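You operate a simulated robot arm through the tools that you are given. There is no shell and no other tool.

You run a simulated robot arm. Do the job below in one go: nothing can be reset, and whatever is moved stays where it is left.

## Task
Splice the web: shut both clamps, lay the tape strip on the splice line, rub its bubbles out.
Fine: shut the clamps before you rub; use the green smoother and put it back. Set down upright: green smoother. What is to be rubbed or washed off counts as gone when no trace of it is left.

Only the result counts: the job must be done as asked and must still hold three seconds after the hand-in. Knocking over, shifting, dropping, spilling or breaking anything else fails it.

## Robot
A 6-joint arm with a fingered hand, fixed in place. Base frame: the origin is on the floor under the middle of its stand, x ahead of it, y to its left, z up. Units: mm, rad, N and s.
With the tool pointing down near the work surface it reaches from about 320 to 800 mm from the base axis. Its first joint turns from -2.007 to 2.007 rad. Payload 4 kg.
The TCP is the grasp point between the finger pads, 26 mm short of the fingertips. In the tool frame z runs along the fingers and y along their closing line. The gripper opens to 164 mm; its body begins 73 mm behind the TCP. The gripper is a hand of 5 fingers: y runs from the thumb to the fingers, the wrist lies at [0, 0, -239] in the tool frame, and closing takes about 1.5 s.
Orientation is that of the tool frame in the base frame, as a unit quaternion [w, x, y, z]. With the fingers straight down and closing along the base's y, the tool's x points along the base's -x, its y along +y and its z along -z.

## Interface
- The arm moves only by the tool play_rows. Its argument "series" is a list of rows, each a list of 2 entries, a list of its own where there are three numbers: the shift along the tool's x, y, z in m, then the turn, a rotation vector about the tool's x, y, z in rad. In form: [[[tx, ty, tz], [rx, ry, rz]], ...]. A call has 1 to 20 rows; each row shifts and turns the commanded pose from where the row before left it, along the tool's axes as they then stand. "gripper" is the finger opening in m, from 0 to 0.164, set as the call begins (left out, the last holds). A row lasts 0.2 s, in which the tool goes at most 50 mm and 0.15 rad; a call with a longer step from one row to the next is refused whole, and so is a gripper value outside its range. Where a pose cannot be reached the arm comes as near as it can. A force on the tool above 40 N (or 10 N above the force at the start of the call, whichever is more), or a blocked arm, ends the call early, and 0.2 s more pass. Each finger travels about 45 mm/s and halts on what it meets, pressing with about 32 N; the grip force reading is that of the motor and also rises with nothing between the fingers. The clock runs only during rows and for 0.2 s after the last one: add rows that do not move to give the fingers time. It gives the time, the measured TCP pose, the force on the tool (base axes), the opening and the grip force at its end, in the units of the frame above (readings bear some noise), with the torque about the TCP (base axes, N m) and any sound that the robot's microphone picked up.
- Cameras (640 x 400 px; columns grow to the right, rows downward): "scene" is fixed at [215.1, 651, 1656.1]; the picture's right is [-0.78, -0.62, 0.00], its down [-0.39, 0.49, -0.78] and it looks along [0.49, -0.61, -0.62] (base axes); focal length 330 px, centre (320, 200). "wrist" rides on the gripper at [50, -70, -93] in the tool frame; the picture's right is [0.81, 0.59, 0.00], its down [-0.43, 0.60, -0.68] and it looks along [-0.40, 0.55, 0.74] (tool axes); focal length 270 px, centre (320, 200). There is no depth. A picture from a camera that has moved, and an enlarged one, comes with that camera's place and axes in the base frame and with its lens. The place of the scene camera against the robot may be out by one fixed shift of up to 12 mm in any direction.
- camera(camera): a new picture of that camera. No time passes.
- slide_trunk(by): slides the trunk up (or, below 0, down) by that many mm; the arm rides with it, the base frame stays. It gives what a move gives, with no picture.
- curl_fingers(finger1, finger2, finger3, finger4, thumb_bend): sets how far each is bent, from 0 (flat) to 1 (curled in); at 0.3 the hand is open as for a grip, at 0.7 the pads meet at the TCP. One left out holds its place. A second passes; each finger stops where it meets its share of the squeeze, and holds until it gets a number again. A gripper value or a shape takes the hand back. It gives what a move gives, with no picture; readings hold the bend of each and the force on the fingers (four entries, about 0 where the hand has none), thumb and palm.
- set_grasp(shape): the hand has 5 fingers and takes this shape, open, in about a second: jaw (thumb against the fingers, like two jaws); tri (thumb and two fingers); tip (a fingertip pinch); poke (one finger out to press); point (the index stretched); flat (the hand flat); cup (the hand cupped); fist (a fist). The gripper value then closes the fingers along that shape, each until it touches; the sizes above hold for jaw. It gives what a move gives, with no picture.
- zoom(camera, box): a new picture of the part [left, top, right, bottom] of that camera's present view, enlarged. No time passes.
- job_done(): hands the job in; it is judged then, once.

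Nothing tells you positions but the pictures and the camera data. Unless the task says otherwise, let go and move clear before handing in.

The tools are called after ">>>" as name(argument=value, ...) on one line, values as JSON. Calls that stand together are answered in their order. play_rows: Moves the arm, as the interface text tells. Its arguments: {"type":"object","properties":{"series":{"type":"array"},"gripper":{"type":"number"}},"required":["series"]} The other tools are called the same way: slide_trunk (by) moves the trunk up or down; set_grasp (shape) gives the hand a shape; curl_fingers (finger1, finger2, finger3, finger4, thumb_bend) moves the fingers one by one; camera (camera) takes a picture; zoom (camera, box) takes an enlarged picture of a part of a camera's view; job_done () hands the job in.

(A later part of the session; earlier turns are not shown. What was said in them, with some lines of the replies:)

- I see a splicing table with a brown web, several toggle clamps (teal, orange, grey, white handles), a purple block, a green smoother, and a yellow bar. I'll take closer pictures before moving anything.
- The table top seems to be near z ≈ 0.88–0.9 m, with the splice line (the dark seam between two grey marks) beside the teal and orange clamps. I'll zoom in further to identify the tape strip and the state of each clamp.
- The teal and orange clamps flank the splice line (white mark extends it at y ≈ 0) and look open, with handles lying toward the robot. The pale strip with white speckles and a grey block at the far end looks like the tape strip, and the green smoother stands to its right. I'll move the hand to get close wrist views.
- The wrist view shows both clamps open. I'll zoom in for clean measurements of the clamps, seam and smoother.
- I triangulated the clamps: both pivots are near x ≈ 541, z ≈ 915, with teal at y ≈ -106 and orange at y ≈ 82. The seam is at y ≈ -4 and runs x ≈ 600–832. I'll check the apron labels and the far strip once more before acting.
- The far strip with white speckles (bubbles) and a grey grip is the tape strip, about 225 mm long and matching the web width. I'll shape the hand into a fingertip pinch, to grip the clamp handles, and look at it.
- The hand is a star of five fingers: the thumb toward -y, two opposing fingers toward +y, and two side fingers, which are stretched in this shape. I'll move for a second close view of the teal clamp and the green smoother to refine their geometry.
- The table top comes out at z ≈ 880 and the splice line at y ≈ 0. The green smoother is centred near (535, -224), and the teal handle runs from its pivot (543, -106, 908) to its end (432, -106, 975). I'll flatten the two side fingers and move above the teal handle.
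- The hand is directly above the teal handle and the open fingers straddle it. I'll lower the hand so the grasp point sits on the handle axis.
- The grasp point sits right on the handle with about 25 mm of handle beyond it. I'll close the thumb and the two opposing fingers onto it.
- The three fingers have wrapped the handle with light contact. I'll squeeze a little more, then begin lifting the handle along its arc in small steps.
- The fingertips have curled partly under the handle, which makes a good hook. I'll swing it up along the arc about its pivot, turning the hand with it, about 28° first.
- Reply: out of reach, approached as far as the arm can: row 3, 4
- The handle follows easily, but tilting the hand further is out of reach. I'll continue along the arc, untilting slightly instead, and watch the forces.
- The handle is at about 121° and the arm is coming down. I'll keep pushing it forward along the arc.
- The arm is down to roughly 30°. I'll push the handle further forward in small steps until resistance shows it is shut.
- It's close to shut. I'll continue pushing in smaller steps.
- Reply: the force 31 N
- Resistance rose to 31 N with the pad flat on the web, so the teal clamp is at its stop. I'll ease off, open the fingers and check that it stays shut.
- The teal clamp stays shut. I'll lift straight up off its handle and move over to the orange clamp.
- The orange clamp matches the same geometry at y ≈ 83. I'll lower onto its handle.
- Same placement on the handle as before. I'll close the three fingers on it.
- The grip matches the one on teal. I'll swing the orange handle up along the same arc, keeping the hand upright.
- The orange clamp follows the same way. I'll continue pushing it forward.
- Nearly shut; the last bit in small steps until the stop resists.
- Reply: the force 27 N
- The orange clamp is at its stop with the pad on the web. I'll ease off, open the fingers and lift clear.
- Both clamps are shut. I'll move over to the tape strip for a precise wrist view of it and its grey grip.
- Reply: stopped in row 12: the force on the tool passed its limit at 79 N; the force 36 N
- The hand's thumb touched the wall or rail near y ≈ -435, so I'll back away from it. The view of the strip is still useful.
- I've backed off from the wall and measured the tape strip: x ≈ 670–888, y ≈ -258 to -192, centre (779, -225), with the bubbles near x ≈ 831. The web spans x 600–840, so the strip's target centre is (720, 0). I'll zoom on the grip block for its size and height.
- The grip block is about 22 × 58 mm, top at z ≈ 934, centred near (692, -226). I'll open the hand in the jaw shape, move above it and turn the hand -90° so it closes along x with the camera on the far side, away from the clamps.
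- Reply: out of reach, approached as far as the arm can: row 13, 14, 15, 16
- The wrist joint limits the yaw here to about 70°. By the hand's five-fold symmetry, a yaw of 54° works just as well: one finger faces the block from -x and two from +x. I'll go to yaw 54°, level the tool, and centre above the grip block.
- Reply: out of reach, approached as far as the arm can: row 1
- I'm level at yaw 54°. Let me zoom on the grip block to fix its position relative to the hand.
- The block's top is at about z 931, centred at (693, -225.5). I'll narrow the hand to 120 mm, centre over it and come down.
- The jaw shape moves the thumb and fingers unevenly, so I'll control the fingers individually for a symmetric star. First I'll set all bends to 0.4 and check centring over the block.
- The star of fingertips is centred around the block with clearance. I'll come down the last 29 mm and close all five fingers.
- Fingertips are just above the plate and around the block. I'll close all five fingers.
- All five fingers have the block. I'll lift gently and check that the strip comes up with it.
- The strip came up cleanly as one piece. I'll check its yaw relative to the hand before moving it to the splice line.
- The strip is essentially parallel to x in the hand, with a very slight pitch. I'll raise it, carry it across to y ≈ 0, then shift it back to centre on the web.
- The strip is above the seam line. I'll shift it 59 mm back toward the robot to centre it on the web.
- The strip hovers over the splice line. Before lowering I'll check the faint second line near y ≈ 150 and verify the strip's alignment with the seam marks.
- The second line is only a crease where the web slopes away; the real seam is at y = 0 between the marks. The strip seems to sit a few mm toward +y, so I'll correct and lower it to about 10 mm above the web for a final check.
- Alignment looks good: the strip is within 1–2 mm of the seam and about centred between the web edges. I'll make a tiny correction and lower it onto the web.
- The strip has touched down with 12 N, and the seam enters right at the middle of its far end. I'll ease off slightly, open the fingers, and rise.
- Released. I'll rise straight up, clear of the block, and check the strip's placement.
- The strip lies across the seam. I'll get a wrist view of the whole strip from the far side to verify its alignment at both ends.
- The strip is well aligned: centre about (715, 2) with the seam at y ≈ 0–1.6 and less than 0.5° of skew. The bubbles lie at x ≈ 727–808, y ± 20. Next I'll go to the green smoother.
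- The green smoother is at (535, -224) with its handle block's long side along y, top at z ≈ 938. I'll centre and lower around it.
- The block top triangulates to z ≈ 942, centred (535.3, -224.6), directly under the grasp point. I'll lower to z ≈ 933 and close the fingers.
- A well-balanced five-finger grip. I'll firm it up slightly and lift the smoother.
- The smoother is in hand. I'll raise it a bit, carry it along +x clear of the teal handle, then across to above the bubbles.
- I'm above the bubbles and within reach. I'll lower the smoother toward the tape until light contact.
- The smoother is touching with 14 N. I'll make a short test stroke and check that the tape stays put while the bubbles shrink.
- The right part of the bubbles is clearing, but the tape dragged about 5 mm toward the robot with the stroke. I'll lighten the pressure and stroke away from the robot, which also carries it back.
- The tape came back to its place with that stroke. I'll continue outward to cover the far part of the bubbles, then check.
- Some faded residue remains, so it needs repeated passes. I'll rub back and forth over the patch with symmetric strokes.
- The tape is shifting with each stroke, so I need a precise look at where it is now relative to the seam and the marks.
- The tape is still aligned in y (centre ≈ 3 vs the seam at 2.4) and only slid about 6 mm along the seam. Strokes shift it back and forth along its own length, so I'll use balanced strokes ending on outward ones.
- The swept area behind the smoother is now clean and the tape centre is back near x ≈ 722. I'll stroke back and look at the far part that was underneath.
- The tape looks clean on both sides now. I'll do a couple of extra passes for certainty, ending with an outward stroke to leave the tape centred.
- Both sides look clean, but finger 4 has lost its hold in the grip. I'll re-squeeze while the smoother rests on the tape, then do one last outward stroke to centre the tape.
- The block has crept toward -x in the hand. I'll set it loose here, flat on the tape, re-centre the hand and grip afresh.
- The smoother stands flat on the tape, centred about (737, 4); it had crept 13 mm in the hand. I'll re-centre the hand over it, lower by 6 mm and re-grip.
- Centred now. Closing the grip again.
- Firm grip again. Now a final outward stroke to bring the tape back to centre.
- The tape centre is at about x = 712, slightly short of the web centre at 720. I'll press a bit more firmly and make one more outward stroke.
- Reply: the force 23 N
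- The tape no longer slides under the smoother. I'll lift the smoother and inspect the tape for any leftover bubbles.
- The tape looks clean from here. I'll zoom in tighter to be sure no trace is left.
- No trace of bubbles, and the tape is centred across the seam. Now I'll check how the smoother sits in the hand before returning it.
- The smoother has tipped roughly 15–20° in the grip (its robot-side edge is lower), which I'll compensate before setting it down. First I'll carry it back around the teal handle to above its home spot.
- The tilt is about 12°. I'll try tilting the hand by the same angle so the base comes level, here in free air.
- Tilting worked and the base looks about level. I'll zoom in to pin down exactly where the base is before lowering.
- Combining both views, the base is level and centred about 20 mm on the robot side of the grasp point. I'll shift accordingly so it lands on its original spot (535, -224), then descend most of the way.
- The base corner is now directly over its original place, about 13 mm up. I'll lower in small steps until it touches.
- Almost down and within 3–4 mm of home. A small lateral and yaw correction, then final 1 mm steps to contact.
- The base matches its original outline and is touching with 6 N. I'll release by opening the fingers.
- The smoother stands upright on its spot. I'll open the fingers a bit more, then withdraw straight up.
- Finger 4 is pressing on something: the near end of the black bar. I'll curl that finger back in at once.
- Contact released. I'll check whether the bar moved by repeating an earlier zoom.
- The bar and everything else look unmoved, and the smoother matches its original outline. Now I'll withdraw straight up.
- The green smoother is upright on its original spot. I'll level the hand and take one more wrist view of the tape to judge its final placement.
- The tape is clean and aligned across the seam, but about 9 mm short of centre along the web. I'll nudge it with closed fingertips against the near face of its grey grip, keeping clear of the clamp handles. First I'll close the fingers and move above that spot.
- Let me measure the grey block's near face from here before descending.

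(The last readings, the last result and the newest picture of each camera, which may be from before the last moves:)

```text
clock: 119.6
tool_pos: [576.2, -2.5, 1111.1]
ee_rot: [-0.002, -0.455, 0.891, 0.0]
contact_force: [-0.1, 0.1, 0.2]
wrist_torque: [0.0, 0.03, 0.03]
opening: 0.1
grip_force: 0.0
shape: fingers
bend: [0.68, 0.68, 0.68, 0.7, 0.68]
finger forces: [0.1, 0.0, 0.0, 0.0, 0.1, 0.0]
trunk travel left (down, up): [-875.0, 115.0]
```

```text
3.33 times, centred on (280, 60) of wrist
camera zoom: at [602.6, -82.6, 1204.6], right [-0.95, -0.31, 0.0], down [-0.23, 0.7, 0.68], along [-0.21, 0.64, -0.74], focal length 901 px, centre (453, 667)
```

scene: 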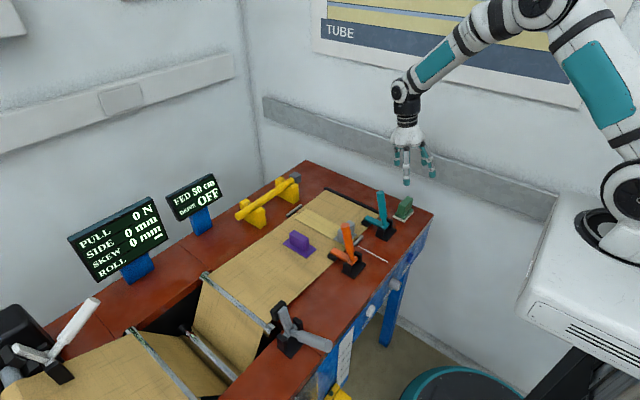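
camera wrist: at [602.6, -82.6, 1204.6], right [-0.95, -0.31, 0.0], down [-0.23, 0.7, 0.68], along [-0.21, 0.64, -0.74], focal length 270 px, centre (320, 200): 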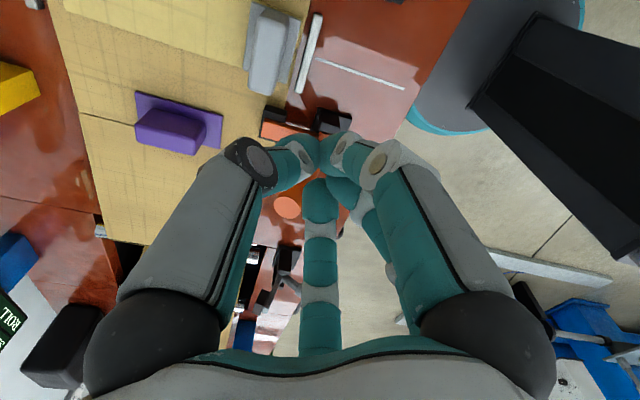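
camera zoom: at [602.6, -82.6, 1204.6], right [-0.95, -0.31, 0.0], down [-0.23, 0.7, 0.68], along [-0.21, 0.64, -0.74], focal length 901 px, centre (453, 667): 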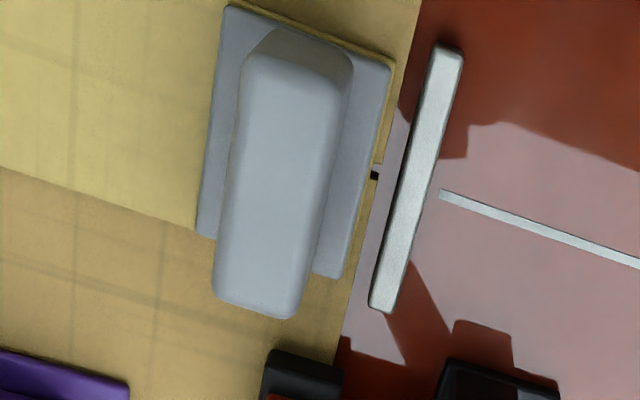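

The tape's near end is centred on the seam too, with a 4 mm gap at the near web edge and about 18 mm at the far one. I'll descend between the handles in front of the block's near face, checking clearance midway.

>>> play_rows(series=[[[-0.0044, -0.0018, 0.01], [0, 0, 0]], [[0, 0, 0.025], [0, 0, 0]], [[0, 0, 0.025], [0, 0, 0]], [[0, 0, 0.025], [0, 0, 0]], [[0, 0, 0.025], [0, 0, 0]], [[0, 0, 0], [0, 0, 0]]])

>>> zoom(camera="scene", box=[310, 150, 410, 260])

>>> camera(camera="wrist")

```text
clock: 121.0
tool_pos: [578.1, -1.5, 1004.1]
ee_rot: [-0.001, -0.454, 0.891, 0.0]
contact_force: [0.2, 0.0, -0.4]
wrist_torque: [0.01, 0.02, 0.02]
opening: 0.0
grip_force: 0.1
shape: fingers
bend: [0.68, 0.68, 0.68, 0.7, 0.68]
finger forces: [0.0, 0.0, 0.0, 0.0, 0.1, 0.0]
trunk travel left (down, up): [-875.0, 115.0]
```

```text
3.64 times, centred on (360, 205) of scene
camera zoom: at [215.1, 651.0, 1656.1], right [-0.78, -0.62, 0.0], down [-0.39, 0.49, -0.78], along [0.49, -0.61, -0.62], focal length 1200 px, centre (174, 182)
```

zoom: 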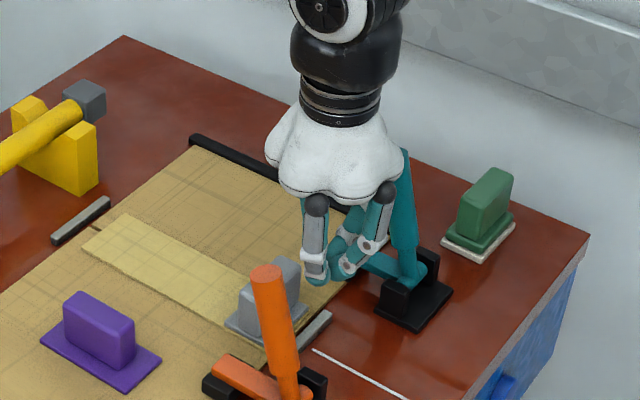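

```text
taken
camera wrist: at [605.3, -81.9, 1097.1], right [-0.95, -0.31, 0.0], down [-0.23, 0.7, 0.68], along [-0.21, 0.64, -0.74], focal length 270 px, centre (320, 200)
```

wrist: 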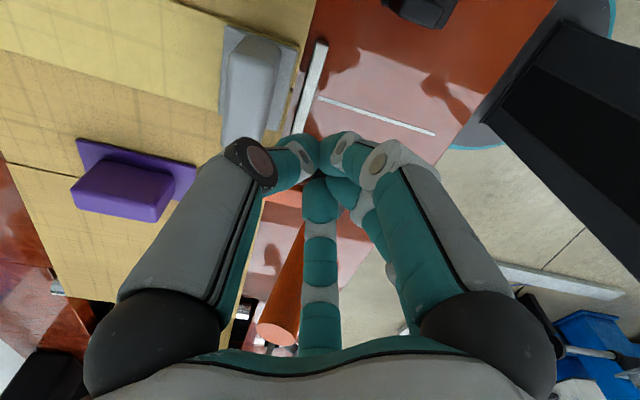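

Clearance to the orange handle is about 12 mm, which is adequate. I'll shift slightly away from it and descend to pushing height.

>>> play_rows(series=[[[-0.0018, -0.0024, 0.015], [0, 0, 0]], [[0, 0, 0.015], [0, 0, 0]], [[0, 0, 0.015], [0, 0, 0]], [[0, 0, 0.015], [0, 0, 0]], [[0, 0, 0.012], [0, 0, 0]], [[0, 0, 0.005], [0, 0, 0]], [[0, 0, 0], [0, 0, 0]]])

>>> zoom(camera="scene", box=[310, 170, 410, 260])

>>> camera(camera="wrist")

```text
clock: 122.6
tool_pos: [582.3, 0.2, 924.0]
ee_rot: [-0.001, -0.454, 0.891, 0.001]
contact_force: [-1.0, -0.3, -0.3]
wrist_torque: [0.0, 0.03, -0.02]
opening: 0.0
grip_force: 0.4
shape: fingers
bend: [0.68, 0.68, 0.68, 0.7, 0.68]
finger forces: [0.1, 0.0, 0.0, 0.0, 0.4, 0.0]
trunk travel left (down, up): [-875.0, 115.0]
```

```text
4.44 times, centred on (360, 215) of scene
camera zoom: at [215.1, 651.0, 1656.1], right [-0.78, -0.62, 0.0], down [-0.39, 0.49, -0.78], along [0.49, -0.61, -0.62], focal length 1466 px, centre (142, 133)
```

zoom: 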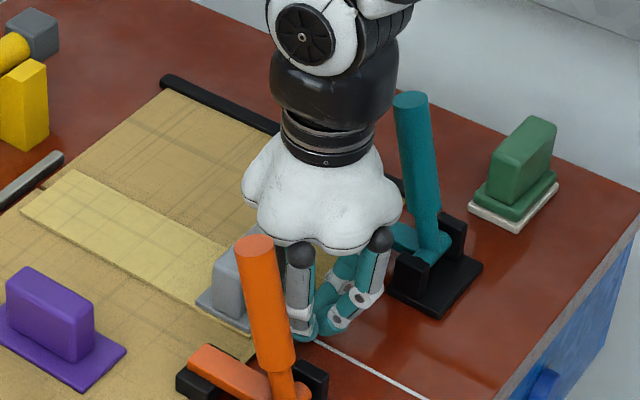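

```text
taken
camera wrist: at [609.0, -80.7, 1018.1], right [-0.95, -0.31, 0.0], down [-0.23, 0.7, 0.68], along [-0.21, 0.64, -0.74], focal length 270 px, centre (320, 200)
```

wrist: 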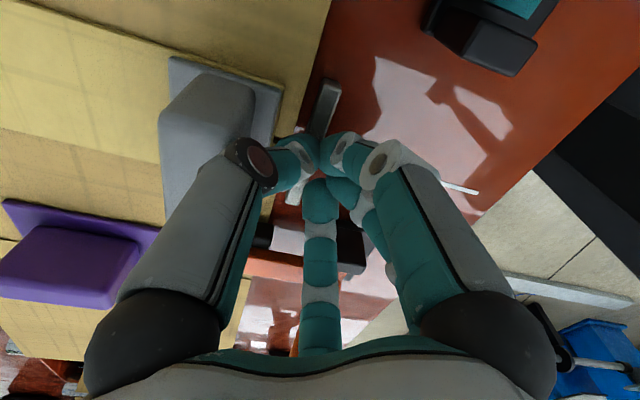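

The closed fingertips are just in front of the block's near face. I'll push gently outward in 1.5 mm steps.

>>> play_rows(series=[[[-0.00088, -0.00122, 0], [0, 0, 0]], [[-0.00088, -0.00122, 0], [0, 0, 0]], [[-0.00088, -0.00122, 0], [0, 0, 0]], [[-0.00088, -0.00122, 0], [0, 0, 0]], [[0, 0, 0], [0, 0, 0]]])

>>> zoom(camera="scene", box=[310, 170, 410, 260])

>>> zoom(camera="scene", box=[294, 206, 330, 230])

```text
clock: 123.8
tool_pos: [589.5, -0.8, 926.4]
ee_rot: [-0.001, -0.454, 0.891, 0.0]
contact_force: [-0.6, 0.1, 0.7]
wrist_torque: [0.0, -0.02, 0.03]
opening: 0.1
grip_force: 0.9
shape: fingers
bend: [0.68, 0.68, 0.68, 0.7, 0.68]
finger forces: [0.0, 0.0, 0.0, 0.0, 0.2, 0.0]
trunk travel left (down, up): [-875.0, 115.0]
```

```text
4.44 times, centred on (360, 215) of scene
camera zoom: at [215.1, 651.0, 1656.1], right [-0.78, -0.62, 0.0], down [-0.39, 0.49, -0.78], along [0.49, -0.61, -0.62], focal length 1466 px, centre (142, 133)
```

zoom: 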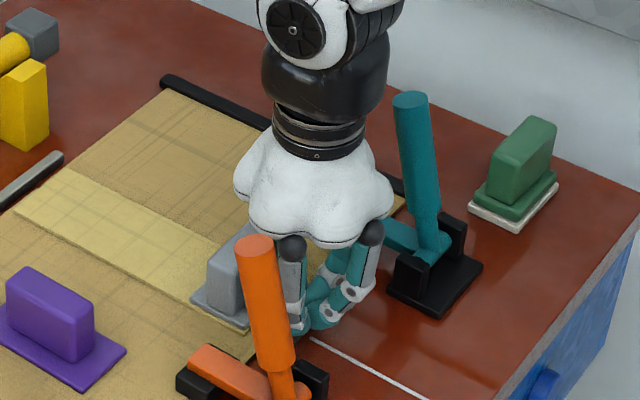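

```text
16.00 times, centred on (312, 218) of scene
camera zoom: at [215.1, 651.0, 1656.1], right [-0.78, -0.62, 0.0], down [-0.39, 0.49, -0.78], along [0.49, -0.61, -0.62], focal length 5278 px, centre (448, -88)
```

zoom: 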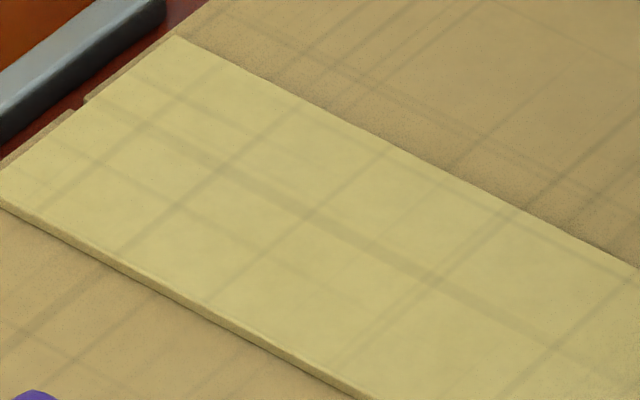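

The tape has moved out by about 10 mm, a bit more than the push itself, so contact began earlier than I judged. I'll back off, rise, and re-measure.

>>> play_rows(series=[[[0.00176, 0.00243, 0], [0, 0, 0]], [[0.00176, 0.00243, 0], [0, 0, 0]], [[0, 0, -0.02], [0, 0, 0]], [[0, 0, -0.03], [0, 0, 0]], [[0, 0, -0.03], [0, 0, 0]], [[0, 0, -0.03], [0, 0, 0]], [[0, 0, -0.03], [0, 0, 0]], [[0, 0, -0.03], [0, 0, 0]], [[0, 0, -0.02], [0, 0, 0]], [[0, 0, 0], [0, 0, 0]]])

>>> zoom(camera="wrist", box=[200, 0, 360, 130])

>>> zoom(camera="scene", box=[285, 190, 385, 255])

```text
clock: 126.0
tool_pos: [585.4, 1.8, 1115.9]
ee_rot: [-0.001, -0.454, 0.891, 0.001]
contact_force: [0.0, 0.1, -0.4]
wrist_torque: [0.0, 0.04, 0.03]
opening: 0.2
grip_force: 0.0
shape: fingers
bend: [0.68, 0.68, 0.68, 0.7, 0.68]
finger forces: [0.0, 0.1, 0.0, 0.1, 0.0, 0.1]
trunk travel left (down, up): [-875.0, 115.0]
```

```text
3.08 times, centred on (280, 65) of wrist
camera zoom: at [611.5, -79.7, 1209.6], right [-0.95, -0.31, 0.0], down [-0.23, 0.7, 0.68], along [-0.21, 0.64, -0.74], focal length 832 px, centre (443, 615)
```

zoom: 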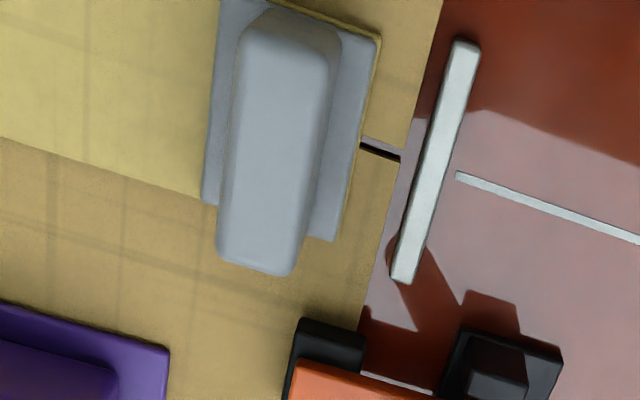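

```text
6.15 times, centred on (335, 222) of scene
camera zoom: at [215.1, 651.0, 1656.1], right [-0.78, -0.62, 0.0], down [-0.39, 0.49, -0.78], along [0.49, -0.61, -0.62], focal length 2030 px, centre (228, 62)
```

zoom: 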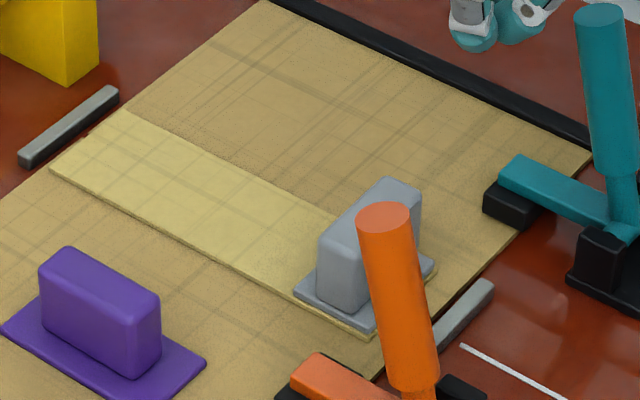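

The tape is now centred within about 5 mm along and 3 mm across the seam, with under 1° of skew. I'll verify that both clamps are fully shut.

>>> zoom(camera="scene", box=[355, 180, 405, 245])

>>> zoom(camera="scene", box=[320, 215, 375, 285])

>>> camera(camera="wrist")

```text
6.15 times, centred on (380, 212) of scene
camera zoom: at [215.1, 651.0, 1656.1], right [-0.78, -0.62, 0.0], down [-0.39, 0.49, -0.78], along [0.49, -0.61, -0.62], focal length 2030 px, centre (-49, 123)
```

zoom: 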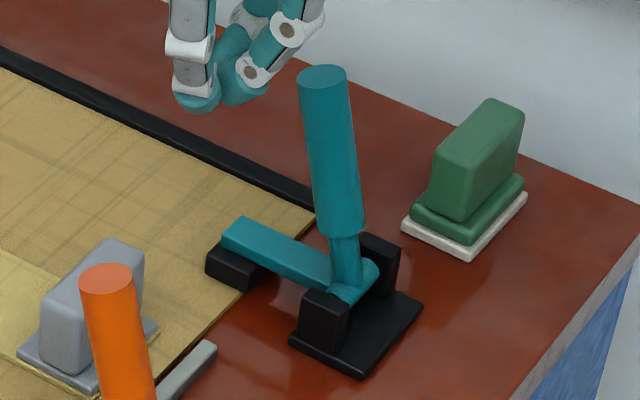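

```text
5.71 times, centred on (348, 250) of scene
camera zoom: at [215.1, 651.0, 1656.1], right [-0.78, -0.62, 0.0], down [-0.39, 0.49, -0.78], along [0.49, -0.61, -0.62], focal length 1885 px, centre (163, -86)
```

zoom: 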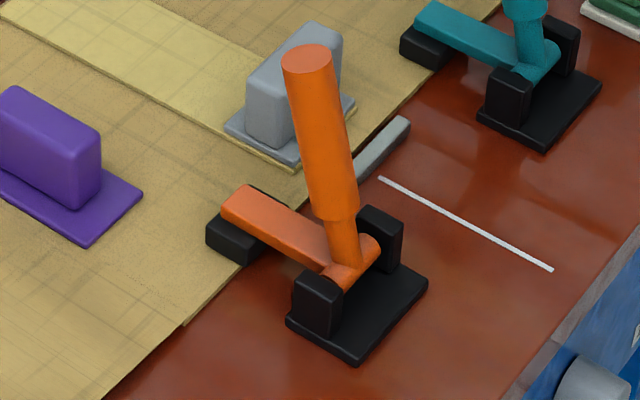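

```text
taken
camera wrist: at [611.5, -79.7, 1209.6], right [-0.95, -0.31, 0.0], down [-0.23, 0.7, 0.68], along [-0.21, 0.64, -0.74], focal length 270 px, centre (320, 200)
```

wrist: 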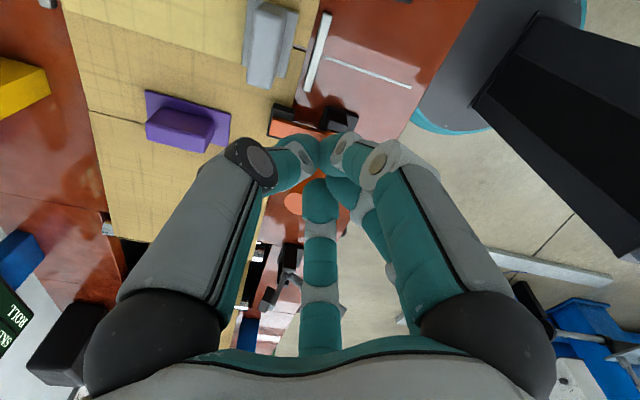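

Both clamps are shut with pads flat on the web. I'll move the hand clear and take one last look at everything.

>>> play_rows(series=[[[0.005, 0, -0.03], [0, 0, 0]], [[0.01, 0, -0.03], [0, 0, 0]], [[0.02, 0.01, -0.02], [0, 0, 0]], [[0.02, 0.02, -0.01], [0, 0, 0]], [[0.02, 0.02, 0], [0, 0, 0]], [[0, 0, 0], [0, 0, 0]], [[0, 0, 0], [0, 0, 0]]])

>>> camera(camera="scene")

>>> zoom(camera="scene", box=[288, 200, 348, 240])

```text
clock: 127.6
tool_pos: [500.6, -31.1, 1206.6]
ee_rot: [-0.002, -0.455, 0.891, 0.001]
contact_force: [-0.2, 0.0, -0.1]
wrist_torque: [0.0, -0.01, 0.0]
opening: 0.2
grip_force: 0.0
shape: fingers
bend: [0.68, 0.68, 0.68, 0.7, 0.68]
finger forces: [0.1, 0.0, 0.1, 0.0, 0.0, 0.1]
trunk travel left (down, up): [-875.0, 115.0]
```

```text
taken
```

scene: 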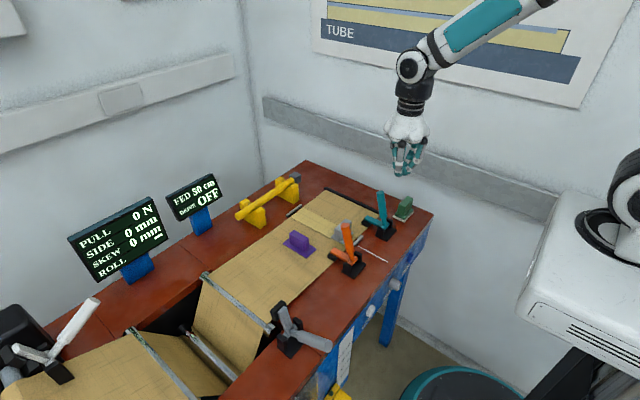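

```text
10.00 times, centred on (318, 220) of scene
camera zoom: at [215.1, 651.0, 1656.1], right [-0.78, -0.62, 0.0], down [-0.39, 0.49, -0.78], along [0.49, -0.61, -0.62], focal length 3299 px, centre (340, 0)
```

zoom: 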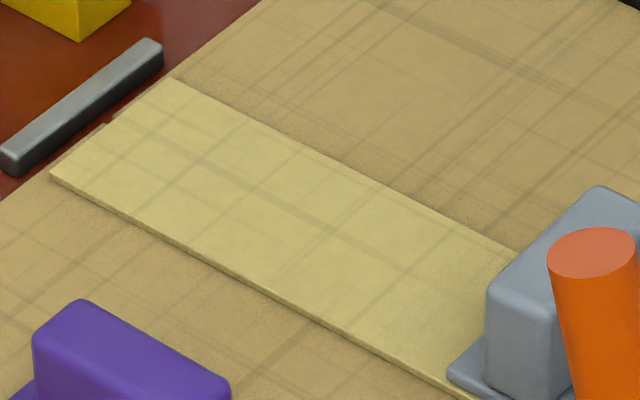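

Both clamps are shut and the tape lies clean on the splice line with no bubbles visible. The green smoother stands upright on its original spot, and the hand is empty and clear. I'm handing the job in.

>>> job_done()

```text
The job is handed in.
```

The splice is finished and handed in; no result came back with the hand-in. I shut the teal and orange clamps on either side of the splice line, laid the tape on the seam and rubbed the bubbles out. The green smoother is back upright where it started.

- **Clamps:** both handles were pushed until they stopped, and the pads lie flat on the web. I took "both clamps" to mean these two and did not touch the grey or white ones.
- **Tape:** it sits about 5 mm off centre along the seam and 3 mm across it, with under 1° of skew. It slid while I rubbed, so I nudged it back afterwards by pushing its grey grip.
- **Bubbles:** no trace shows in the closest zooms.
- **Smoother:** its outline matches the starting pictures to within a few millimetres.
- **Contacts:** early on the hand touched the wall hard enough to trip the force stop (79 N). Later a finger pressed the end of the black bar at about 7 N. The bar looks unmoved, and I saw no other damage.
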